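You operate a simulated robot arm through the tools that you are given. There is no shell and no other tool.

You run a simulated robot arm. Do the job below in one go: nothing can be reset, and whatever is moved stays where it is left.

JOB
Turn the stand's duct seam up, lock it, roll sealant, then tape it.
Fine: the yellow lever of the green stand locks it; cover the seam; load the green roller in the sealant tray, use the teal tape card, put both back; the other cards stay unused. Set down upright: green roller. A coat counts when it lies all over at full strength: go over it till it gets no stronger.

The check looks at the end state, three seconds after you hand in, the way a careful person would. Anything else that was tipped, shoved, dropped, spilled or broken makes it a failure. Lids that push on must go on centred and level and be pressed home; caps that screw on are set level and turned clockwise until they are tight.

ROBOT AND FRAMES
A 7-joint arm with a three-finger gripper, fixed in place. Base frame: the origin is at the foot of the arm, x ahead of it, y to its left, z up; the work surface is at about z = 0.88. Readings come in m, degrees, newtons and seconds.
Its first joint turns from -166.0 to 166.0 degrees. Payload 2.69 kg.
The tool frame sits at the grasp point between the pads (the TCP): z along the fingers, y along the line on which they close. The tips reach 0.03 m beyond it. The gripper opens to 0.128 m. The gripper's body begins 0.117 m behind the TCP.
Orientation is told as [roll, pitch, yaw] about the base's x, y, z axes, in that order, counted from this pose: with the fingers straight down and closing along the base's y, the tool's x points along the base's -x, its y along +y and its z along -z.

CONTROLS
- The arm moves only by the tool jog_arm. Its argument "moves" is text: rows parted by semicolons, each of 7 numbers parted by spaces: the shift along the tool's x, y, z in cm, then the turn, a rotation vector about the tool's x, y, z in degrees, then the gripper command, from -1 (shut) to 1 (fully open), values between in proportion. In form: x y z ax ay az grip; .... A call has 1 to 20 rows; each row is the pose to reach, as a shift and turn from the pose commanded when the call began, along the tool's axes at that moment. Each row takes 0.2 s and may step no farther than 0.05 m and 8.6 degrees from the row before; otherwise, or with a gripper value out of range, the whole call is refused. A pose out of reach is approached as far as the arm can. The call stops where the force on the tool passes 90 N (or 10 N more than at its start, if that is more) or the arm is blocked; 0.2 s more then pass. Each finger halts on what it meets, pressing with about 34 N; the grip force reading is that of the motor and also rises with nothing between the fingers. The clock runs only during rows and for 0.2 s after the last one: add rows that repeat a pose to give the fingers time. The reply holds the time, the measured pose of the TCP, the force on the tool along the base axes, the opening and the grip force, in the units named above and with some noise, with the torque about the TCP (base axes, N m) and any sound that the robot's microphone picked up, and new pictures: "pictures" is both (left out), scene, wrist or none.
- Cameras (640 x 400 px; columns grow to the right, rows downward): "scene" is fixed at [0.2198, 0.6498, 1.6483]; the picture's right is [-0.05, -1.00, 0.00], its down [-0.88, 0.04, -0.47] and it looks along [0.47, -0.02, -0.88] (base axes); focal length 220 px, centre (320, 200). "wrist" rides on the gripper at [0.058, 0.054, -0.131] in the tool frame; the picture's right is [-0.68, 0.74, 0.00], its down [-0.62, -0.57, -0.55] and it looks along [-0.40, -0.37, 0.84] (tool axes); focal length 234 px, centre (320, 200).
- slide_trunk(by): slides the trunk up (or, below 0, down) by that many m; the arm rides with it, the base frame stays. It gives what a move gives, with no picture.
- measure_at(camera, pixels): for up to 12 pixels [column, row] of the newest picture of that camera ("zoom" is the newest enlarged one), the place [x, y, z] in the base frame of the surface seen there, good to about 0.002 m. The clock stands still meanwhile.
- zoom(camera, box): a new picture of the part [left, top, right, bottom] of that camera's present view, enlarged. The clock stands still meanwhile.
- finish_job(): hands the job in; it is judged then, once.

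Unless the task says otherwise, let go and move clear before handing in.

The tools are called after "Call:" as name(argument=value, ...) on one line, values as JSON. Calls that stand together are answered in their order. jog_arm: Moves the arm, as the interface text tells. Its arguments: {"type":"object","properties":{"moves":{"type":"string"},"pictures":{"type":"string","enum":["both","scene","wrist","none"]}},"required":["moves"]} The other tools are called the same way: slide_trunk (by) slides the trunk up or down; measure_at (camera, pixels) gives the place of the surface under pixels of a picture; zoom (camera, box) takes an enlarged picture of a part of a camera's view; finish_job () hands the job in.

At the start:

```text
time_s: 0.0
tcp_pos: [0.6344, 0.4323, 1.341]
orientation: [0.0, -0.1, 0.1]
contact_force: [-0.2, 0.6, 0.8]
moment: [-0.01, 0.0, -0.01]
opening: 0.128
grasp_force: 0.1
trunk travel left (down, up): [-0.15, 0.2]
```

scene: 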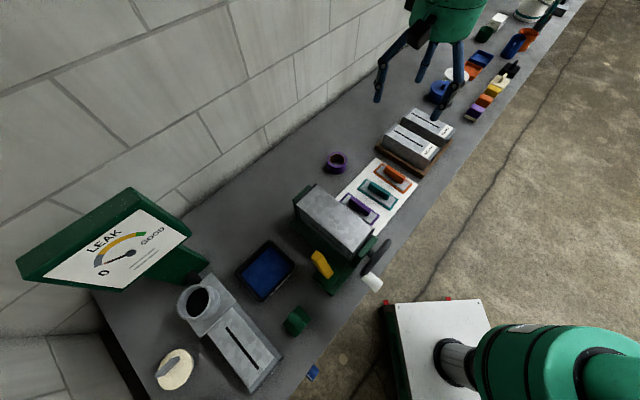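
wrist: 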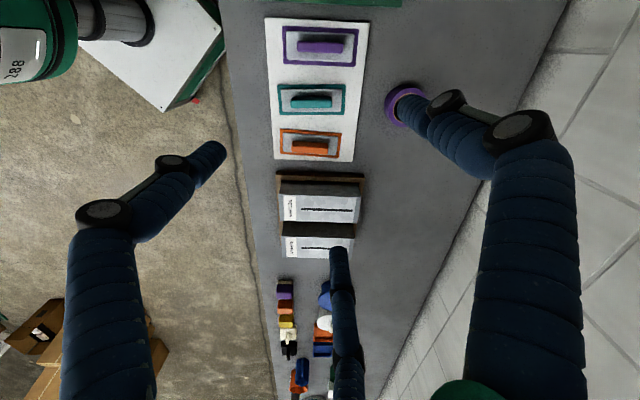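

The scene shows the green stand near pixel (340,230), the cards near (375,195), the tray at (265,270) and the roller at (298,320). I'll zoom in on each of them before moving.

Call:
zoom(camera="scene", box=[270, 150, 430, 310])

Call:
zoom(camera="scene", box=[140, 220, 340, 400])

Call:
zoom(camera="wrist", box=[230, 0, 450, 180])

Call:
measure_at(camera="scene", pixels=[[322, 262], [330, 275], [300, 318], [265, 270], [376, 282], [372, 268], [380, 190], [340, 215], [240, 350], [310, 372], [355, 205], [395, 178]])

```text
2.50 times, centred on (350, 230) of scene
```

zoom: 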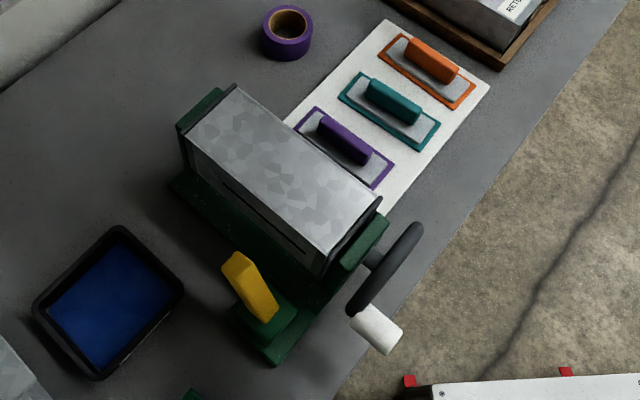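

```text
2.22 times, centred on (240, 310) of scene
```

zoom: 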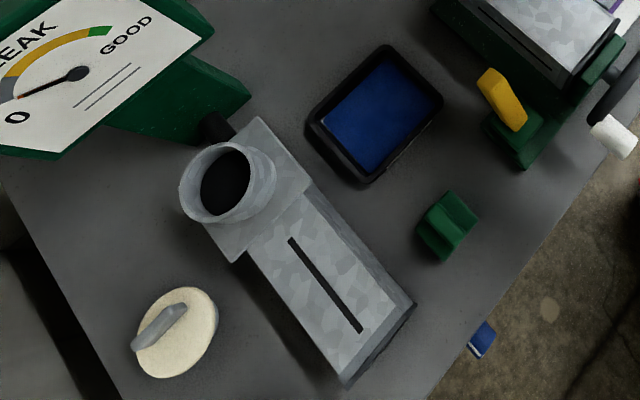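

```text
2.22 times, centred on (340, 90) of wrist
```

zoom: 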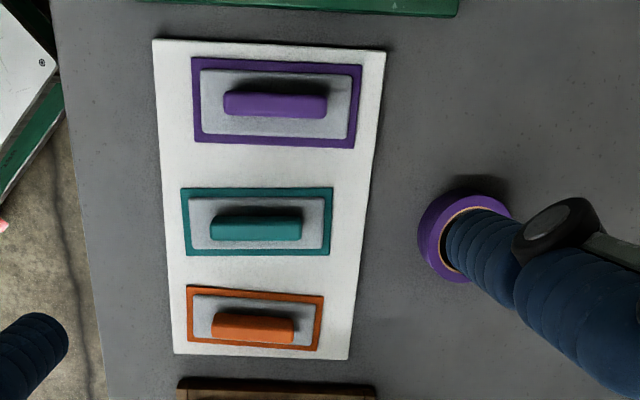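

```text
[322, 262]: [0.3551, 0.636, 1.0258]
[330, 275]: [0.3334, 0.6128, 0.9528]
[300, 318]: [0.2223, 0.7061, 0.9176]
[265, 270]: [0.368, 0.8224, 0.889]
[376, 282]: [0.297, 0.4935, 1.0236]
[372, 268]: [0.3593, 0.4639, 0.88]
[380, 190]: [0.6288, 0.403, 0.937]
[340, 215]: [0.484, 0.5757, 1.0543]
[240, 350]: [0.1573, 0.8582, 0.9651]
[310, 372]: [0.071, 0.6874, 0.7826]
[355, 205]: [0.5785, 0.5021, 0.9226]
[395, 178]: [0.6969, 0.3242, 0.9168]
```

The seam slit is on the duct's side (zoom pixel ~(258,220)), with a crank with a white knob at its near end. I'll measure the stand geometry in more detail.

Call:
zoom(camera="scene", box=[290, 175, 400, 305])

Call:
measure_at(camera="scene", pixels=[[326, 187], [300, 206], [363, 228], [348, 256], [364, 288], [378, 288], [386, 242], [372, 264], [370, 278], [318, 255], [326, 270], [338, 290]])

```text
3.08 times, centred on (345, 240) of scene
```

zoom: 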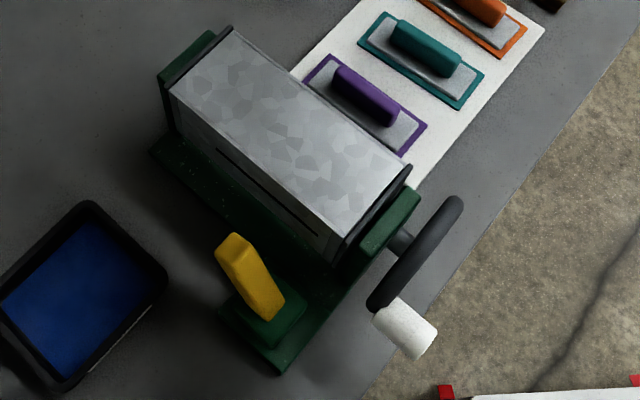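

```text
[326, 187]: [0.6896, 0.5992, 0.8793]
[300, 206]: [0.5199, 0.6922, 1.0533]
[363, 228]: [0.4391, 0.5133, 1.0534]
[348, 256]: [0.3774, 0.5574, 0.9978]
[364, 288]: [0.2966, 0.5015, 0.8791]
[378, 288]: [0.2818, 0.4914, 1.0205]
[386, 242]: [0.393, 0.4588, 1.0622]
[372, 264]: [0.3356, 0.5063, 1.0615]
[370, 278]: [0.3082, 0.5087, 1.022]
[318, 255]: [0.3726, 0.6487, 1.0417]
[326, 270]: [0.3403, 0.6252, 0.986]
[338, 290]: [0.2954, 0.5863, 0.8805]
```

Call:
measure_at(camera="zoom", pixels=[[232, 32], [172, 96], [330, 235], [408, 170], [220, 150], [318, 235], [270, 192], [458, 200], [372, 305], [400, 245], [378, 318], [430, 340]])

Call:
measure_at(camera="zoom", pixels=[[418, 315], [405, 350], [400, 210], [370, 248], [205, 40], [240, 240], [270, 315], [232, 236], [250, 335], [300, 300], [278, 370], [160, 150]])

```text
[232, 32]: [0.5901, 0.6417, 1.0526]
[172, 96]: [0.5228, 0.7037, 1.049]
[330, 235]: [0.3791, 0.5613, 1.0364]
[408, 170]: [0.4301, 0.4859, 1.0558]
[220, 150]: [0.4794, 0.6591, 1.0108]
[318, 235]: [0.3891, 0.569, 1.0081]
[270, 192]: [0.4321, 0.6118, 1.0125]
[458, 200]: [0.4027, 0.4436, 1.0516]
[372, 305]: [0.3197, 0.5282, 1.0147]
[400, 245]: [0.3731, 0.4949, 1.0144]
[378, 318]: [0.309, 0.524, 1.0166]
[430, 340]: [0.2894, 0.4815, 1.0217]
```

```text
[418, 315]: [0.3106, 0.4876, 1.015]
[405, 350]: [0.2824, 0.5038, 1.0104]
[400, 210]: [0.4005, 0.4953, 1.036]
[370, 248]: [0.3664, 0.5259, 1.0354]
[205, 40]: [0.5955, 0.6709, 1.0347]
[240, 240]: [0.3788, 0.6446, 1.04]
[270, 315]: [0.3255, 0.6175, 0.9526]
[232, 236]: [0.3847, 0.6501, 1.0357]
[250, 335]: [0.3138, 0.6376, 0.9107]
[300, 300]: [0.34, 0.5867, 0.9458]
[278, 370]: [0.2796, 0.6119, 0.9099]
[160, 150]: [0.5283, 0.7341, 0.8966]
```

The seam line runs at 45° (points (0.479,0.659) to (0.389,0.569), z≈1.01) on the side face. The gripper appears to have three legs in the pictures, so I'll check its shape before planning the grip.

Call:
zoom(camera="scene", box=[360, 0, 500, 130])

Call:
measure_at(camera="wrist", pixels=[[337, 252], [400, 105], [210, 152], [448, 103], [172, 163], [345, 350], [520, 130], [105, 215], [520, 300], [100, 350]])

Call:
measure_at(camera="scene", pixels=[[379, 99], [447, 116], [419, 79], [382, 68], [452, 90], [430, 42]])

```text
3.08 times, centred on (430, 65) of scene
```

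zoom: 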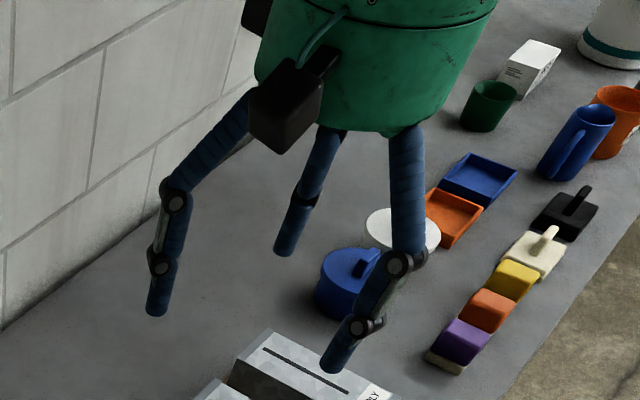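

```text
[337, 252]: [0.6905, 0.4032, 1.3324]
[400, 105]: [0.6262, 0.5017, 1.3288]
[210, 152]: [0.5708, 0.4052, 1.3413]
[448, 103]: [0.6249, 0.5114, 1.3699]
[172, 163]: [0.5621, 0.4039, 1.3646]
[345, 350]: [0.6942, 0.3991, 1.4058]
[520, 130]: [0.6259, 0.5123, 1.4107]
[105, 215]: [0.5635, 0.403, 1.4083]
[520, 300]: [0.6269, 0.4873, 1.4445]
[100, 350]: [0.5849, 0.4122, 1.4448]
```

```text
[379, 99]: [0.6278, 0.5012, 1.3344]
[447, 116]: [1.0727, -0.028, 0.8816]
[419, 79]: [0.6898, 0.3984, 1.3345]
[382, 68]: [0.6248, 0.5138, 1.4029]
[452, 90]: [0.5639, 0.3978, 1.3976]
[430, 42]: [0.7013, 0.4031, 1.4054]
```

The wrist/scene measurements show three drawn fingers around the TCP (a cosmetic shape; the text says two fingers along tool y). I'll move toward the crank with yaw +45° for a close look.

Call:
jog_arm(moves="3.64 1.18 0.9 0 0 -4.5 1; 7.28 2.36 1.8 0 0 -9 1; 10.9 3.54 2.7 0 0 -13.5 1; 14.5 4.72 3.6 0 0 -18 1; 18.2 5.9 4.5 0 0 -22.5 1; 21.8 7.1 5.4 0 0 -27 1; 25.5 8.3 6.3 0 0 -31.5 1; 29.1 9.4 7.2 0 0 -36 1; 32.8 10.6 8.1 0 0 -40.5 1; 36.4 11.8 9 0 0 -45 1; 36.4 11.8 9 0 0 -45 1")

```text
time_s: 2.4
tcp_pos: [0.2708, 0.5508, 1.2498]
orientation: [0.0, 0.0, 45.0]
contact_force: [-1.0, 0.2, -0.9]
moment: [-0.05, -0.01, 0.0]
opening: 0.1282
grasp_force: 0.1
trunk travel left (down, up): [-0.15, 0.2]
```

scene: 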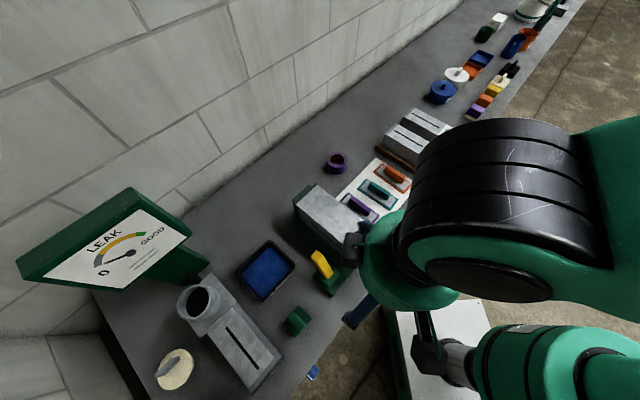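
wrist: 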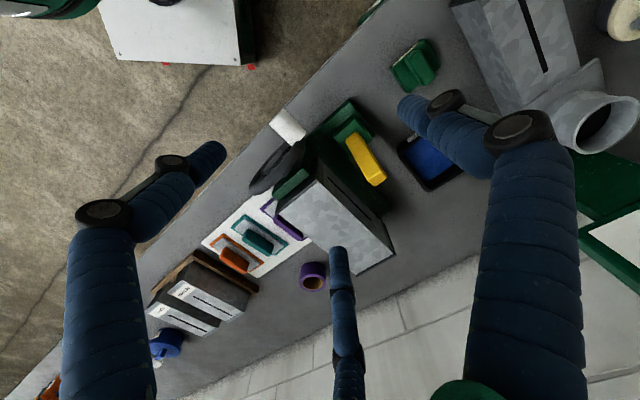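

Call:
zoom(camera="wrist", box=[230, 80, 430, 280])

Call:
measure_at(camera="wrist", pixels=[[275, 115], [288, 126], [302, 135], [285, 150], [260, 180], [270, 165], [365, 155], [352, 140], [380, 180], [350, 120], [340, 185], [375, 205]])

```text
2.00 times, centred on (330, 180) of wrist
```

zoom: 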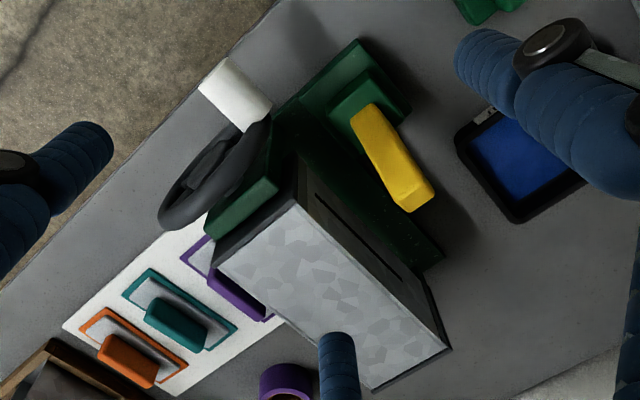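

```text
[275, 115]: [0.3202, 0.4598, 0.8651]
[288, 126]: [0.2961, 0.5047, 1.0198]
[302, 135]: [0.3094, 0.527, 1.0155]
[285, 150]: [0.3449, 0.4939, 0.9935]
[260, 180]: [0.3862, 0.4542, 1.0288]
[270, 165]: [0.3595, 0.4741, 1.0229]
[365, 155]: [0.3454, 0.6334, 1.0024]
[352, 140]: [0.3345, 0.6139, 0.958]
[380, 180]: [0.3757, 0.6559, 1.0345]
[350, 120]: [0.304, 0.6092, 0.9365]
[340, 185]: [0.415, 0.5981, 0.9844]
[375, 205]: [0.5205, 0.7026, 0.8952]
```

The wheel and white knob are at zoom pixels (235,90) and (220,180); the knob sits on the seam's side (+v). I'll take finer measurements of the knob and lever.

Call:
zoom(camera="wrist", box=[255, 90, 335, 170])

Call:
measure_at(camera="zoom", pixels=[[130, 110], [170, 165], [200, 220], [230, 120], [140, 180], [190, 240], [100, 480], [250, 260], [180, 330], [230, 310], [150, 140], [215, 180]])

Call:
zoom(camera="wrist", box=[325, 90, 405, 190])

Call:
measure_at(camera="zoom", pixels=[[290, 310], [180, 100], [210, 130], [250, 230], [230, 250], [300, 240], [330, 330], [270, 300], [300, 130], [180, 180], [330, 400], [310, 290]])

```text
5.00 times, centred on (295, 130) of wrist
```

zoom: 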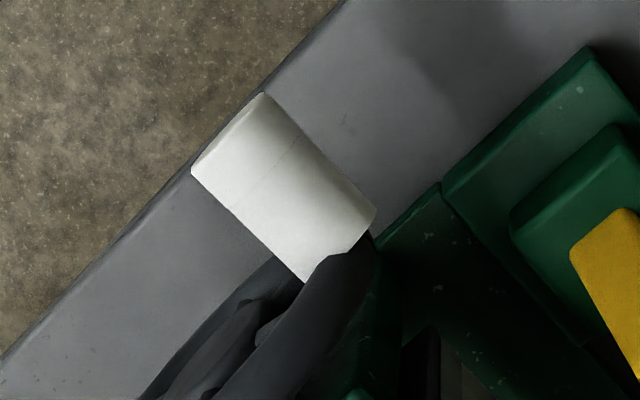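

```text
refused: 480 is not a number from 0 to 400
```

```text
4.00 times, centred on (365, 140) of wrist
```

zoom: 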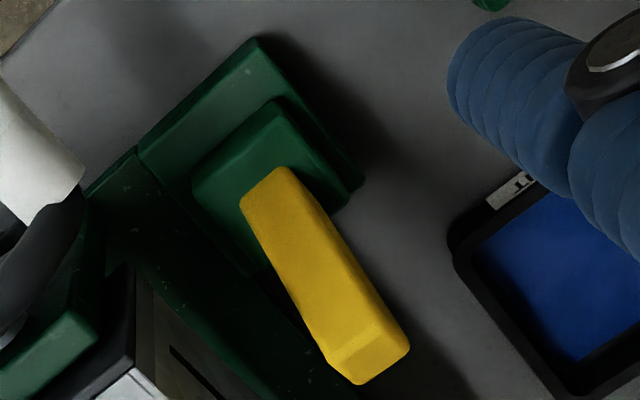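

```text
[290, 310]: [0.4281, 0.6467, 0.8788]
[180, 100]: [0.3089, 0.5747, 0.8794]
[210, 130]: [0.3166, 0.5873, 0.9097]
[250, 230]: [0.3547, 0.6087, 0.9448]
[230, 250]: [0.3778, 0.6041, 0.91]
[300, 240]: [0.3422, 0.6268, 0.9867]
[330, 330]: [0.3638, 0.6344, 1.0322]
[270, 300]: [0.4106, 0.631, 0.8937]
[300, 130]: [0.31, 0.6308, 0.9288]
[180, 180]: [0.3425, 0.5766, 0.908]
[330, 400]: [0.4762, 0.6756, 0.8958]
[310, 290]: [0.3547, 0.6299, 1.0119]
```

The lever leans toward +u (away from the crank end), rising from the green block. Now I'll measure the knob again with valid pixels.

Call:
zoom(camera="wrist", box=[255, 90, 335, 170])

Call:
measure_at(camera="zoom", pixels=[[200, 165], [262, 98], [232, 132], [300, 270], [365, 210], [335, 240], [285, 180], [250, 230], [320, 160], [350, 250], [220, 360], [440, 250]])

```text
5.00 times, centred on (295, 130) of wrist
```

zoom: 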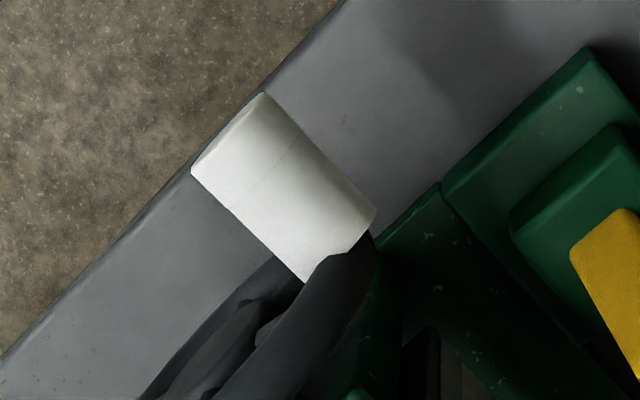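

```text
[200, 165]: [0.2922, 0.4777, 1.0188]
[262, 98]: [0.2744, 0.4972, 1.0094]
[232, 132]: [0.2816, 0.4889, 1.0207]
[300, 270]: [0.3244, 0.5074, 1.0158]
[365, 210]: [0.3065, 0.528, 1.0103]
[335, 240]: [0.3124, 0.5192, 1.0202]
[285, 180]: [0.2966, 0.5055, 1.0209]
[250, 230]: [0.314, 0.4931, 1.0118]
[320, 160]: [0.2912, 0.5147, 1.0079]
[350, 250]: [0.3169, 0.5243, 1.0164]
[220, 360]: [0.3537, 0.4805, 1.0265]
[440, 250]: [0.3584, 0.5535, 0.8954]
```

Knob centre is about u=0.567, v=0.142, z=1.006 (u along the duct, v toward the seam side), radius about 15 mm. I'll narrow the gripper and descend over the knob.

Call:
jog_arm(moves="0.8 -2.8 4 0 0 0 0.1; 1.7 -5.6 8 0 0 0 -0.06; 1.7 -5.6 12 0 0 0 -0.06; 1.7 -5.6 15 0 0 0 -0.06; 1.7 -5.6 18 0 0 0 -0.06; 1.7 -5.6 18 0 0 0 -0.06")

```text
time_s: 3.8
tcp_pos: [0.2997, 0.4981, 1.0704]
orientation: [0.1, 0.1, 45.0]
contact_force: [-1.1, -1.2, 0.2]
moment: [-0.08, 0.05, -0.04]
opening: 0.0625
grasp_force: 0.1
trunk travel left (down, up): [-0.15, 0.2]
```

scene: 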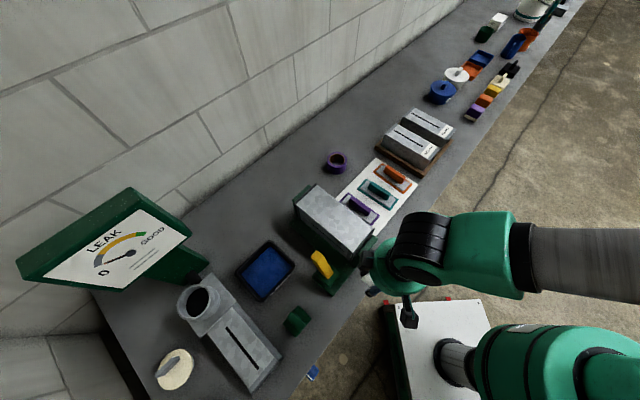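
wrist: 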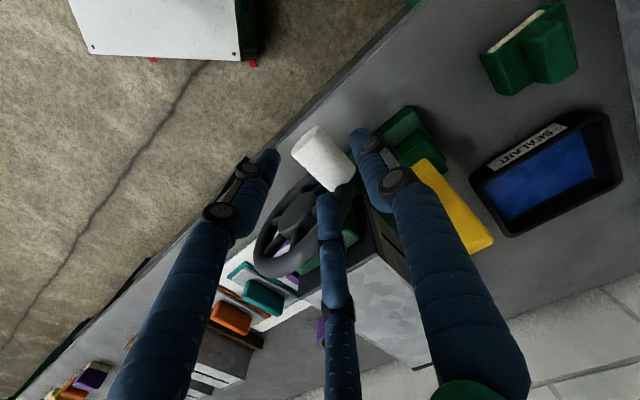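

The knob is right between the drawn fingers (pixel (322,158)). I'll descend slowly to z≈1.006 watching the force.

Call:
jog_arm(moves="0 0 2 0 0 0 -0.06; 0 0 4 0 0 0 -0.06; 0 0 6.2 0 0 0 -0.06; 0 0 6.2 0 0 0 -0.06")

```text
time_s: 4.8
tcp_pos: [0.297, 0.5028, 1.0063]
orientation: [0.0, -0.2, 45.1]
contact_force: [-12.7, 12.9, 22.6]
moment: [-0.44, -1.68, 0.64]
opening: 0.0835
grasp_force: 0.8
trunk travel left (down, up): [-0.15, 0.2]
```

scene: 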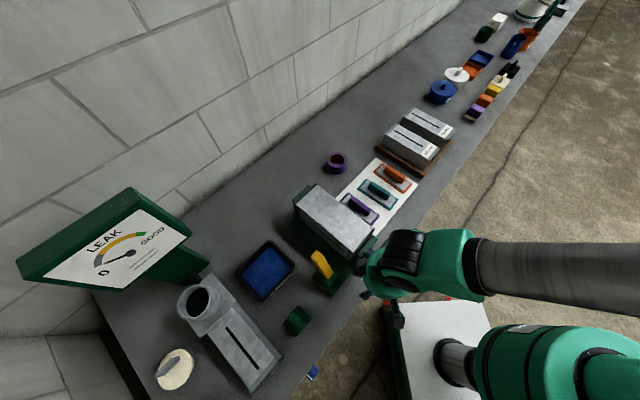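
wrist: 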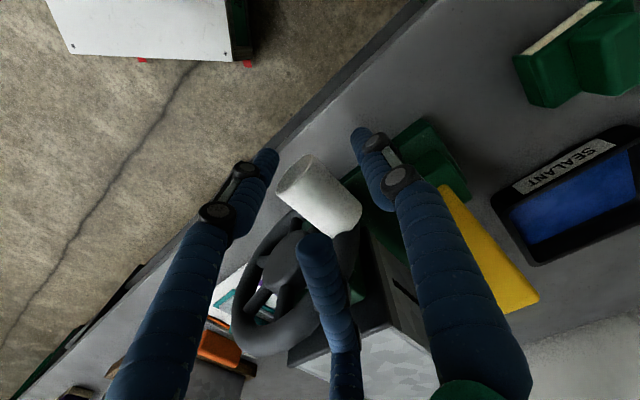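

The force (≈18 N along +v, 23 N up) and torque point to contact about 37 mm to the +u side, on the wheel rim. That matches the drawn third finger at pixel (315,250), so the three fingers seem to be real. I'll back up and test the closing in free air.

Call:
measure_at(camera="wrist", pixels=[[310, 240], [360, 140], [272, 158], [325, 165], [320, 300], [345, 215], [285, 185], [265, 345], [355, 215], [240, 330], [300, 225], [250, 300]])

Call:
jog_arm(moves="0 0 -3 0 0 0 -0.06; 1 0 -7 0 0 0 -0.06; 4 0 -11 0 0 0 -0.06; 6 0 -14 0 0 0 -0.5; 6 0 -14 0 0 0 -1; 6 0 -14 0 0 0 -1; 6 0 -14 0 0 0 -1")

```text
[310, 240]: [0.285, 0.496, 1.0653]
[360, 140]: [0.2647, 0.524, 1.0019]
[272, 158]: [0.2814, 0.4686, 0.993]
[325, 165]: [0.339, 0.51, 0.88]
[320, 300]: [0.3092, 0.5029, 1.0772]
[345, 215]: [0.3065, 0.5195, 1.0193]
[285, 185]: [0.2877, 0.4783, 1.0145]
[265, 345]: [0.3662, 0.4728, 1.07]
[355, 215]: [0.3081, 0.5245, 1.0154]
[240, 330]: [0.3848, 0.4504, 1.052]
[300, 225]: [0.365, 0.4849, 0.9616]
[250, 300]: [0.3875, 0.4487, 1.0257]
```

```text
time_s: 6.4
tcp_pos: [0.2566, 0.456, 1.148]
orientation: [0.0, -0.1, 45.0]
contact_force: [-0.4, 0.4, 0.2]
moment: [0.01, -0.01, -0.01]
opening: 0.0256
grasp_force: 34.3
trunk travel left (down, up): [-0.15, 0.2]
```

scene: 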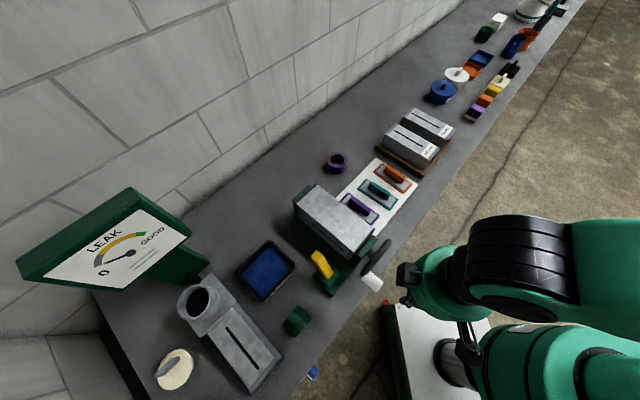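
wrist: 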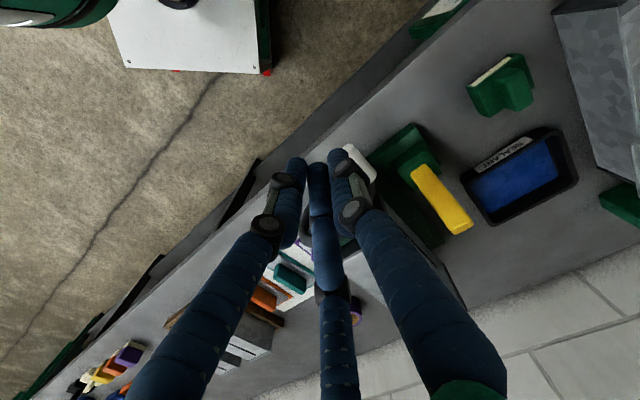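

Closing on nothing stalls at 0.0256 with 34 N, so three fingers meeting at the centre. I'll zoom on the closed fingertips to get their size.

Call:
zoom(camera="wrist", box=[260, 130, 380, 250])

Call:
measure_at(camera="wrist", pixels=[[297, 165], [317, 170], [338, 160], [290, 175], [303, 175], [312, 185], [325, 185], [332, 165], [346, 165], [318, 205], [285, 215], [350, 190]])

```text
3.33 times, centred on (320, 190) of wrist
```

zoom: 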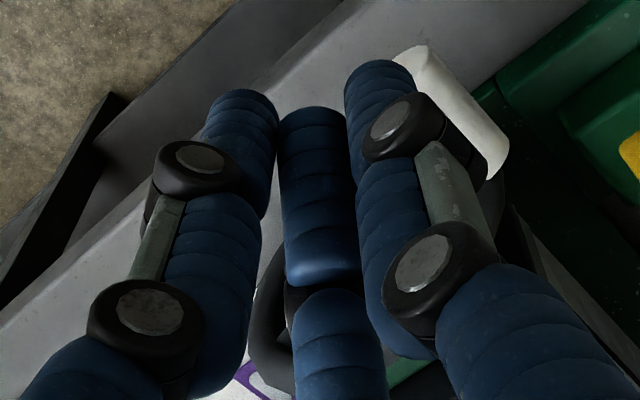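

```text
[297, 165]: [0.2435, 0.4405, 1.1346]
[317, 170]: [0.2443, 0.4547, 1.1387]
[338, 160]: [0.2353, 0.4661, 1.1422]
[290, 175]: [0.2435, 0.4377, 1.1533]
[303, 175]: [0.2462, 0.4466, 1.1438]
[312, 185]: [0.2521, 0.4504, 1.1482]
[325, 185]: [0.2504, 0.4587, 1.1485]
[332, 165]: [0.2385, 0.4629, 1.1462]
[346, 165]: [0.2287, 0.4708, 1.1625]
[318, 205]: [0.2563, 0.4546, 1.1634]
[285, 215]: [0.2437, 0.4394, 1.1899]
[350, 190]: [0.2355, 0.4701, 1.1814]
```

The three fingers are real, so I'll turn the tool so the lone finger sits off the knob's outer end and the other two straddle the knob. First I'll rotate 90° in place and open to 0.075.

Call:
jog_arm(moves="0 0 0 0 0 -8.2 -0.5; 0 0 0 0 0 -16.4 0; 0 0 0 0 0 -24.6 0.17; 0 0 0 0 0 -32.8 0.17; 0 0 0 0 0 -41 0.17; 0 0 0 0 0 -49.2 0.17; 0 0 0 0 0 -57.4 0.17; 0 0 0 0 0 -65.6 0.17; 0 0 0 0 0 -73.8 0.17; 0 0 0 0 0 -82 0.17; 0 0 0 0 0 -90 0.17; -4.8 0.1 3 0 0 -90 0.17; -4.8 0.1 6 0 0 -90 0.17; -4.8 0.1 6 0 0 -90 0.17")

```text
refused: row 12 steps farther than a row can; nothing moved
```

Call:
jog_arm(moves="0 0 0 0 0 -8.2 -0.5; 0 0 0 0 0 -16.4 0; 0 0 0 0 0 -24.6 0.17; 0 0 0 0 0 -32.8 0.17; 0 0 0 0 0 -41 0.17; 0 0 0 0 0 -49.2 0.17; 0 0 0 0 0 -57.4 0.17; 0 0 0 0 0 -65.6 0.17; 0 0 0 0 0 -73.8 0.17; 0 0 0 0 0 -82 0.17; 0 0 0 0 0 -90 0.17; -2.4 0.1 3 0 0 -90 0.17; -4.8 0.1 6 0 0 -90 0.17; -4.8 0.1 6 0 0 -90 0.17")

```text
time_s: 9.4
tcp_pos: [0.2916, 0.4908, 1.0849]
orientation: [0.1, 0.0, 135.0]
contact_force: [0.8, 0.5, 0.1]
moment: [-0.08, 0.05, 0.02]
opening: 0.0747
grasp_force: 0.0
trunk travel left (down, up): [-0.15, 0.2]
```

scene: 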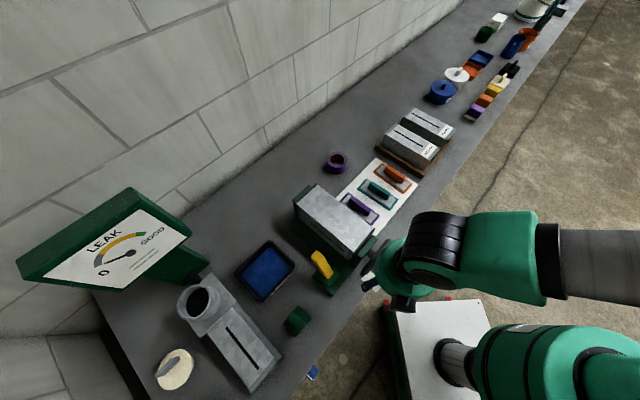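
wrist: 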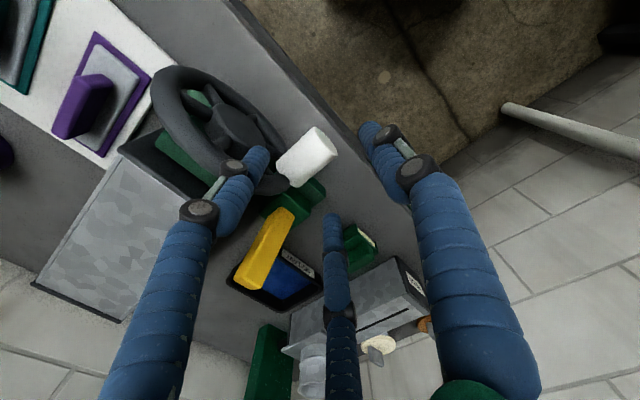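

The gripper is now turned; finger tips are at pixels (257,160), (330,220) and (370,130), with the knob at (308,155). I'll measure clearance to the wheel and knob.

Call:
zoom(camera="wrist", box=[140, 50, 420, 250])

Call:
measure_at(camera="wrist", pixels=[[257, 155], [267, 160], [245, 155], [330, 220], [368, 130], [302, 150], [330, 150], [288, 175], [238, 125], [205, 75], [265, 120], [280, 185]])

```text
2.00 times, centred on (280, 150) of wrist
```

zoom: 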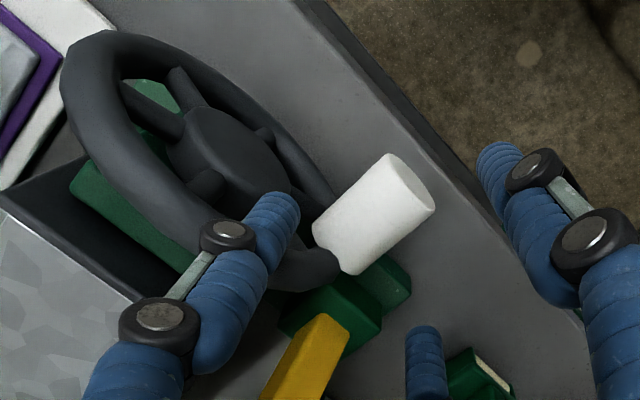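

```text
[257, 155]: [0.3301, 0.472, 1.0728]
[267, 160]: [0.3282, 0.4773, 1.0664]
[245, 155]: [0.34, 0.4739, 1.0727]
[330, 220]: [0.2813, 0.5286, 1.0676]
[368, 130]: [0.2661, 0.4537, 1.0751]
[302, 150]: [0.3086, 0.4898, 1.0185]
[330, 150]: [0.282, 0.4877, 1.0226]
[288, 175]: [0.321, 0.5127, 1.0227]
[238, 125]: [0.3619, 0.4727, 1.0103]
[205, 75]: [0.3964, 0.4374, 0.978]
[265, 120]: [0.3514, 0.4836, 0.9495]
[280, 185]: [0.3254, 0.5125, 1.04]
```

Fingers B and C straddle the knob at v±0.035 and clear the wheel front (u≈0.59) by about 10 mm. Descending to z≈1.007.

Call:
jog_arm(moves="0 0 2 0 0 0 0.17; 0 0 4 0 0 0 0.17; 0 0 6 0 0 0 0.17; 0 0 7.8 0 0 0 0.17; 0 0 7.8 0 0 0 0.17")

```text
time_s: 10.6
tcp_pos: [0.2908, 0.4925, 1.009]
orientation: [0.1, 0.0, 135.0]
contact_force: [0.3, 0.5, -0.5]
moment: [-0.01, 0.02, 0.0]
opening: 0.075
grasp_force: 0.1
trunk travel left (down, up): [-0.15, 0.2]
```

scene: 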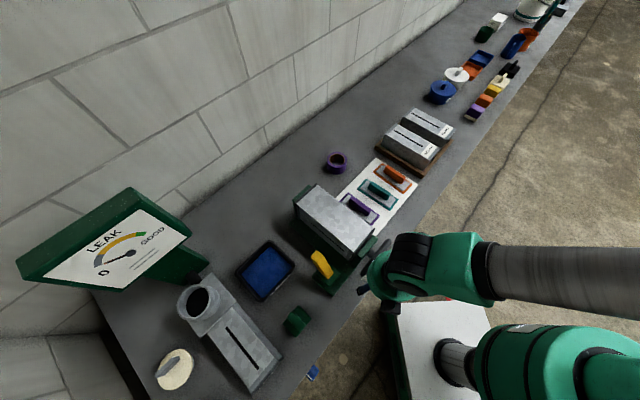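
wrist: 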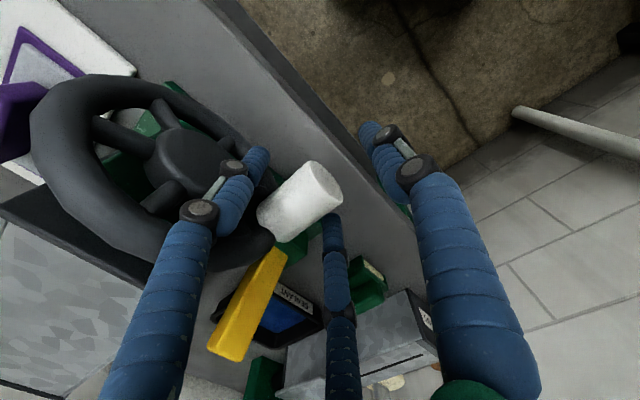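

No contact, and the knob sits between the two fingers (pixel (300,200)). I'll close on it.

Call:
jog_arm(moves="0 0 0 0 0 0 -0.1; 0 0 0 0 0 0 -0.4; 0 0 0 0 0 0 -0.6; 0 0 0 0 0 0 -0.6", pictures="wrist")

```text
time_s: 11.6
tcp_pos: [0.2914, 0.4901, 1.0077]
orientation: [0.1, 0.0, 135.0]
contact_force: [21.8, -10.9, -0.6]
moment: [0.03, -0.11, -0.15]
opening: 0.0417
grasp_force: 11.4
trunk travel left (down, up): [-0.15, 0.2]
```

wrist: 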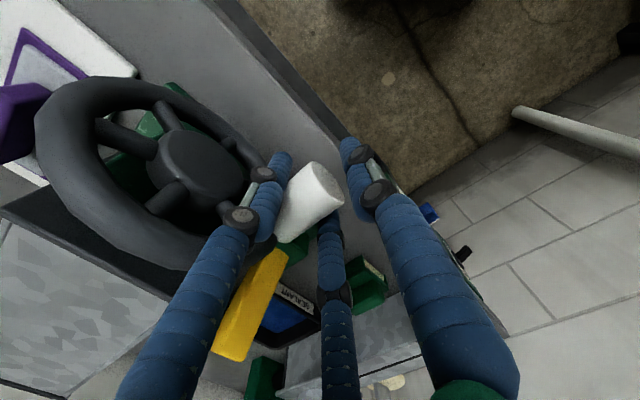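

The grip closes on the knob at opening 0.042, with ~23 N sideways load toward -v. I'll tighten and begin a small lift along the arc (15°) to see whether it turns.

Call:
jog_arm(moves="0.15 0 0 0 0 0 -1; 0.15 0 0 0 0 0 -1; 0.15 0 -0.5 0 0 0 -1; 0.2 0 -1.0 0 0 0 -1; 0.3 0 -1.55 0 0 0 -1; 0.3 0 -1.55 0 0 0 -1", pictures="both")

```text
time_s: 13.0
tcp_pos: [0.2927, 0.4875, 1.0259]
orientation: [0.2, 0.0, 135.0]
contact_force: [26.3, -17.4, -18.8]
moment: [-0.2, 0.59, -0.48]
opening: 0.0389
grasp_force: 33.6
trunk travel left (down, up): [-0.15, 0.2]
```

scene: 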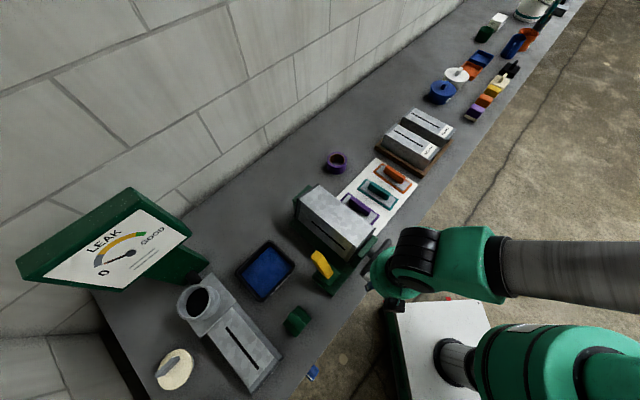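
wrist: 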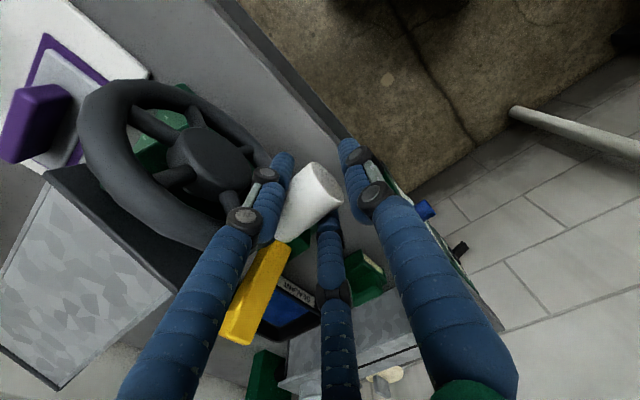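

The duct has turned about 20° with the knob (the seam face is more visible in the scene at (315,230)), load about 19 N. I'll continue along the arc to ~60°, pulling slightly in toward the axis.

Call:
jog_arm(moves="0.5 0 -0.5 0 0 0 -1; 0.88 0 -0.95 0 0 0 -1; 1.15 0 -1.38 0 0 0 -1; 1.46 0 -1.78 0 0 0 -1; 1.8 0 -2.15 0 0 0 -1; 2.17 0 -2.49 0 0 0 -1; 2.58 0 -2.8 0 0 0 -1; 3.0 0 -3.07 0 0 0 -1; 3.0 0 -3.07 0 0 0 -1", pictures="both")

```text
time_s: 15.0
tcp_pos: [0.3137, 0.4684, 1.0548]
orientation: [0.1, 0.2, 135.0]
contact_force: [7.7, 12.8, -2.5]
moment: [0.21, 0.02, 0.01]
opening: 0.0393
grasp_force: 33.8
trunk travel left (down, up): [-0.15, 0.2]
```

scene: 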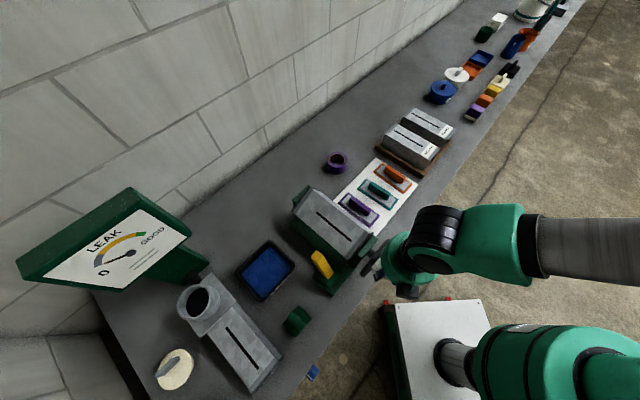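
wrist: 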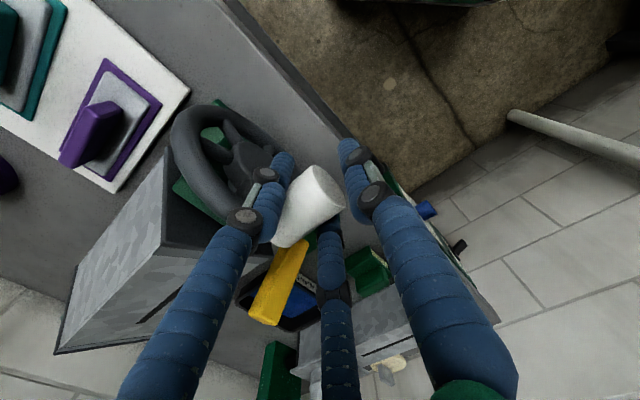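

It turned to ~60°: the seam now shows on the upper-left face in the scene (335,215). I'll continue to 90°.

Call:
jog_arm(moves="0.45 0 -0.23 0 0 0 -1; 0.92 0 -0.43 0 0 0 -1; 1.4 0 -0.58 0 0 0 -1; 1.89 0 -0.69 0 0 0 -1; 2.4 0 -0.76 0 0 0 -1; 2.9 0 -0.78 0 0 0 -1; 2.9 0 -0.78 0 0 0 -1", pictures="both")

Call:
zoom(camera="scene", box=[280, 165, 400, 305])

```text
time_s: 16.6
tcp_pos: [0.3333, 0.4474, 1.064]
orientation: [0.2, 0.0, 135.0]
contact_force: [-2.4, 4.2, -5.8]
moment: [0.05, 0.2, -0.06]
opening: 0.04
grasp_force: 33.9
trunk travel left (down, up): [-0.15, 0.2]
```

scene: 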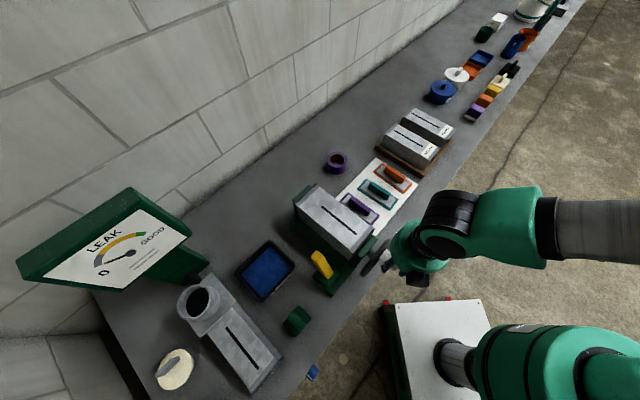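
wrist: 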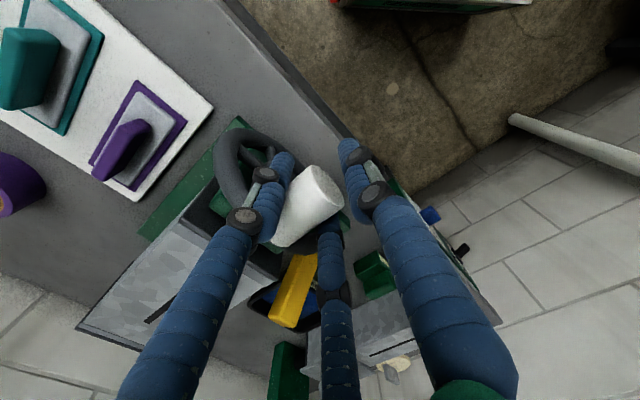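

```text
2.86 times, centred on (340, 235) of scene
```

zoom: 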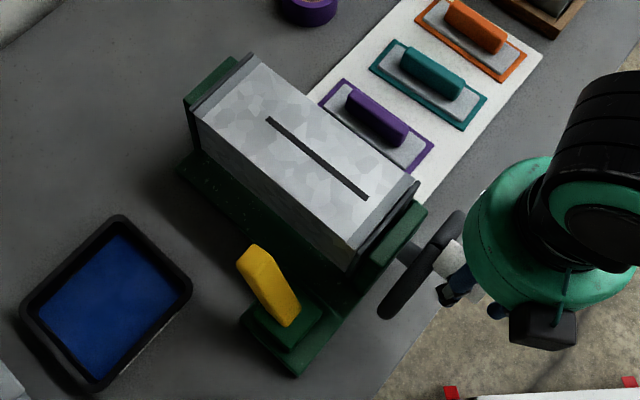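

The seam is now on top (zoom (268,120)–(368,200)). I'll measure the top face's level.

Call:
measure_at(camera="zoom", pixels=[[215, 115], [250, 75], [270, 165], [320, 105], [340, 230], [395, 180], [268, 120], [368, 199], [318, 160], [240, 135], [300, 90], [365, 225]])

Call:
measure_at(camera="zoom", pixels=[[230, 110], [285, 155], [335, 205], [270, 85], [330, 130], [385, 180], [280, 195], [200, 130], [240, 165], [320, 240], [350, 245], [410, 180]])

```text
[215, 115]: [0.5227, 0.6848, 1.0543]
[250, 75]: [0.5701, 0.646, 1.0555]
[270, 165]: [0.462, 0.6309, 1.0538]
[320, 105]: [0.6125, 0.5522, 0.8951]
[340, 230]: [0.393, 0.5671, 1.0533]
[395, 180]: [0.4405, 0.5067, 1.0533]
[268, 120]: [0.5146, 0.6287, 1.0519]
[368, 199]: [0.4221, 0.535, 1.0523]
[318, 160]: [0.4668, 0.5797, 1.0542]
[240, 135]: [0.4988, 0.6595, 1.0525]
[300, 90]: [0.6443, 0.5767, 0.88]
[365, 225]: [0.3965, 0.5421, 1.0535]
```

```text
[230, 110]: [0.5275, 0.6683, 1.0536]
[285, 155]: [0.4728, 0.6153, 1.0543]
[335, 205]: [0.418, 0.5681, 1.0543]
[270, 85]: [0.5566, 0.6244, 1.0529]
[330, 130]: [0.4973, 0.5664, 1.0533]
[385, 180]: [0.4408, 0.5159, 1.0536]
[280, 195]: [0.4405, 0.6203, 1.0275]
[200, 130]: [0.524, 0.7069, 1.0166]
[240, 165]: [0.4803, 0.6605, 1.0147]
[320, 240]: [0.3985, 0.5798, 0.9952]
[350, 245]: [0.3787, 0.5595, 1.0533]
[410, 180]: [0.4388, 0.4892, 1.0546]
```

The top face is level (z ≈1.0535 on both sides of the seam). I'll release the knob gently and check that it stays.

Call:
jog_arm(moves="0 0 0 0 0 0 -0.4; 0 0 0 0 0 0 -0.1; 0 0 0 0 0 0 0.17; 0 0 0 0 0 0 0.17; 0 0 -3 0 0 0 0.17; 0 0 -7 0 0 0 0.17; 0 0 -10 0 0 0 0.17; 0 0 -10 0 0 0 0.17", pictures="both")

Call:
zoom(camera="scene", box=[280, 165, 400, 305])

Call:
measure_at(camera="zoom", pixels=[[215, 115], [250, 75], [270, 165], [340, 230], [395, 180], [240, 135], [365, 225], [230, 110], [285, 155], [330, 130], [270, 85], [335, 205]])

```text
time_s: 18.4
tcp_pos: [0.3343, 0.4473, 1.1635]
orientation: [0.0, 0.1, 135.1]
contact_force: [-0.7, 0.2, -0.4]
moment: [0.02, -0.03, 0.03]
opening: 0.0749
grasp_force: 0.1
trunk travel left (down, up): [-0.15, 0.2]
```

scene: 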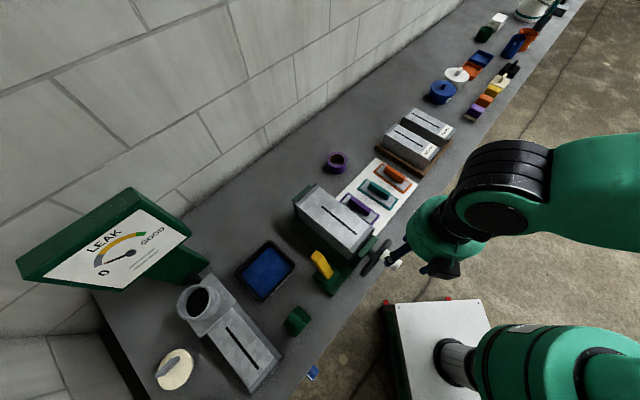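
wrist: 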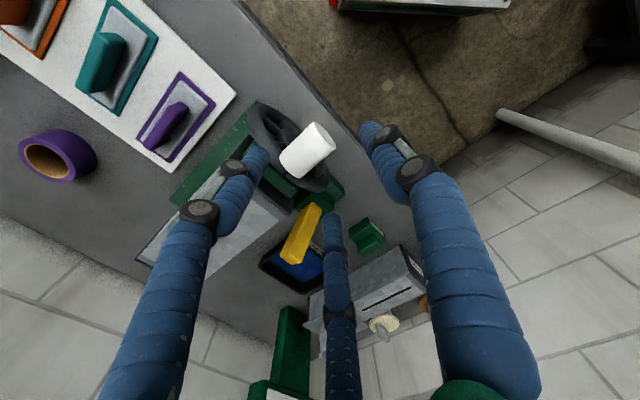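

```text
2.86 times, centred on (340, 235) of scene
```

zoom: 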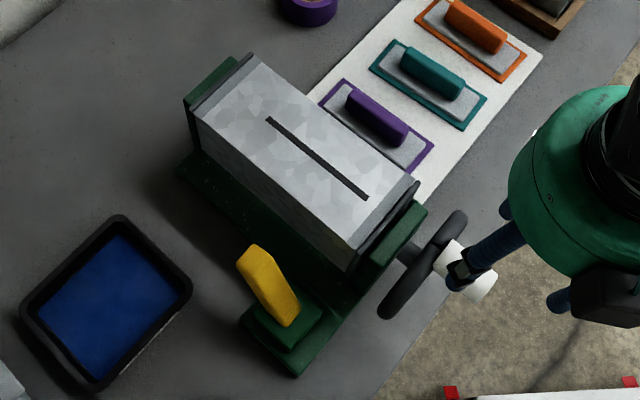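

```text
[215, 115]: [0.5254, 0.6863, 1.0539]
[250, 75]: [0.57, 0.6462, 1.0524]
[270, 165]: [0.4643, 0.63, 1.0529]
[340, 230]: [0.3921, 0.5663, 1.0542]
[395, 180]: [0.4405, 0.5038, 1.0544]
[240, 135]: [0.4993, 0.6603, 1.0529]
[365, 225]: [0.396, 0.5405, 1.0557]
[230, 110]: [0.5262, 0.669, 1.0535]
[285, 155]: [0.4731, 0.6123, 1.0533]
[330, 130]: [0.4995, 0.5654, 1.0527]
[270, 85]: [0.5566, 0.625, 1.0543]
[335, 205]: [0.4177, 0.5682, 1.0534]
```

The seam stays up after release. Now I'll get a closer wrist look at the yellow lever before pushing it.

Call:
jog_arm(moves="-2.5 -3 0 0 0 0 0.17; -5 -6.5 0 0 0 0 0.17; -5 -6.5 0 0 0 0 0.17", pictures="wrist")

Call:
zoom(camera="wrist", box=[230, 130, 430, 290])

```text
time_s: 19.2
tcp_pos: [0.3433, 0.5303, 1.1628]
orientation: [0.0, 0.0, 135.0]
contact_force: [0.5, 0.4, -1.0]
moment: [-0.07, 0.03, 0.04]
opening: 0.075
grasp_force: 0.0
trunk travel left (down, up): [-0.15, 0.2]
```

wrist: 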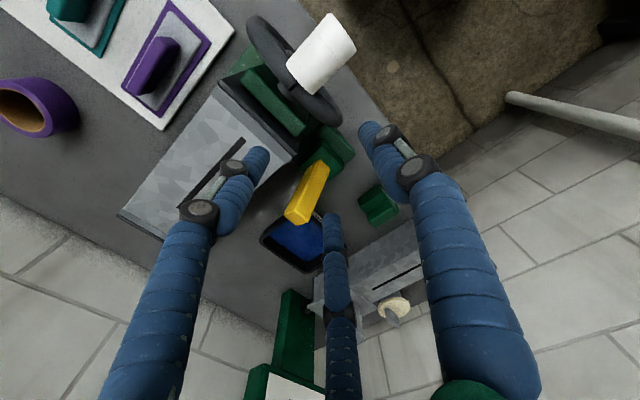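

```text
2.50 times, centred on (330, 210) of wrist
```

zoom: 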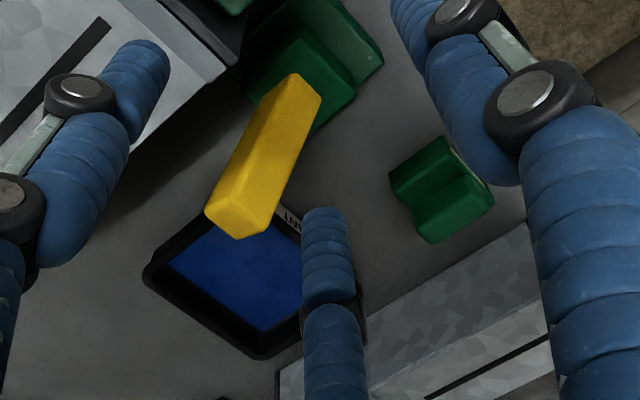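

The lever tilts toward +u over its green block (zoom (265,155)). I'll go to its far side with closed fingers and lower to about z=1.02.

Call:
jog_arm(moves="-1.8 -4.3 0 0 0 0 -0.3; -3.6 -8.6 0 0 0 0 -0.6; -5.4 -12.9 0 0 0 0 -0.7; -7.1 -17.2 0 0 0 0 -0.7; -7.1 -17.2 5 0 0 0 -0.7; -7.1 -17.2 10 0 0 0 -0.7; -7.1 -17.2 14.3 0 0 0 -0.7; -7.1 -17.2 14.3 0 0 0 -0.7", pictures="both")

```text
time_s: 21.0
tcp_pos: [0.416, 0.7003, 1.0203]
orientation: [0.0, 0.0, 135.0]
contact_force: [-0.2, 0.5, 0.5]
moment: [-0.02, 0.01, 0.02]
opening: 0.0192
grasp_force: 0.2
trunk travel left (down, up): [-0.15, 0.2]
```

scene: 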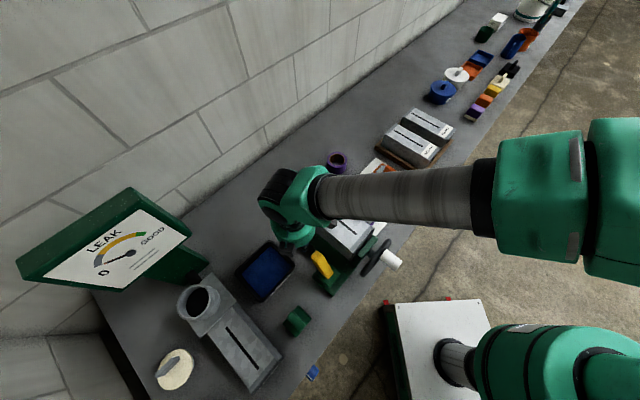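
wrist: 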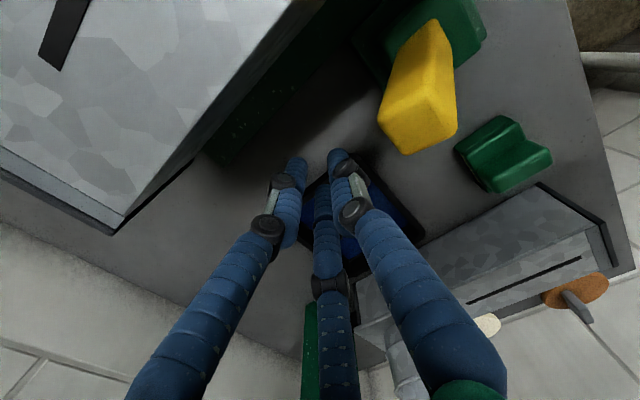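

The lever (pixel (420,90)) is clear of my closed fingers. I'll push it toward -u slowly and watch the force.

Call:
jog_arm(moves="0 1.5 0 0 0 0 -0.8; 0 3 0 0 0 0 -0.8; 0 4.5 0 0 0 0 -0.8; 0 6 0 0 0 0 -0.8; 0 7.5 0 0 0 0 -0.8; 0 7.5 0 0 0 0 -0.8", pictures="both")

```text
time_s: 22.4
tcp_pos: [0.3624, 0.6477, 1.0217]
orientation: [-0.1, 0.0, 135.0]
contact_force: [0.0, -0.1, -0.6]
moment: [-0.01, 0.04, -0.04]
opening: 0.0125
grasp_force: 0.0
trunk travel left (down, up): [-0.15, 0.2]
```

scene: 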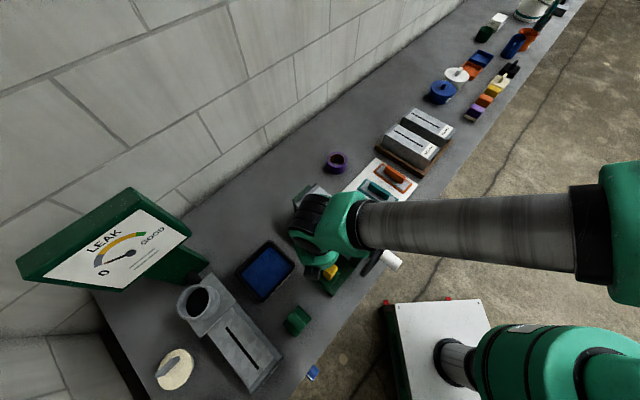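
wrist: 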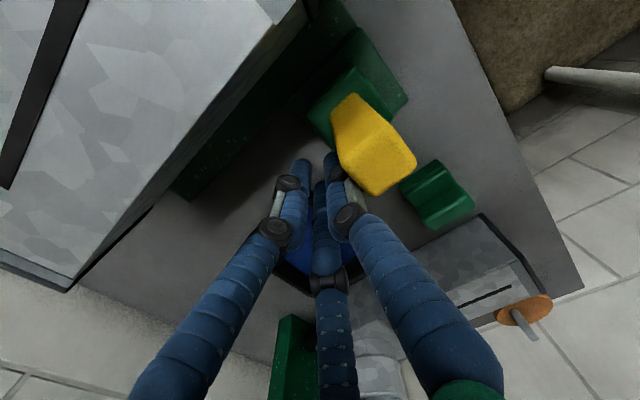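

The lever seems to have moved with no resistance (its top now faces the camera at (385,165)). I'll measure it.

Call:
measure_at(camera="wrist", pixels=[[400, 165], [365, 145], [380, 180], [345, 105], [350, 150], [330, 165], [405, 160], [370, 115]])

```text
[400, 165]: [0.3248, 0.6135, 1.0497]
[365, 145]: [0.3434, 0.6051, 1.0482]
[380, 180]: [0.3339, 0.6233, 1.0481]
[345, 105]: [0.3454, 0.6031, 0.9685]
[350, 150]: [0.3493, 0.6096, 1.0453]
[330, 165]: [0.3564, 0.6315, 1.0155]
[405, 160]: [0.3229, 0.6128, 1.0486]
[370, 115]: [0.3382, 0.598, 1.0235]
```

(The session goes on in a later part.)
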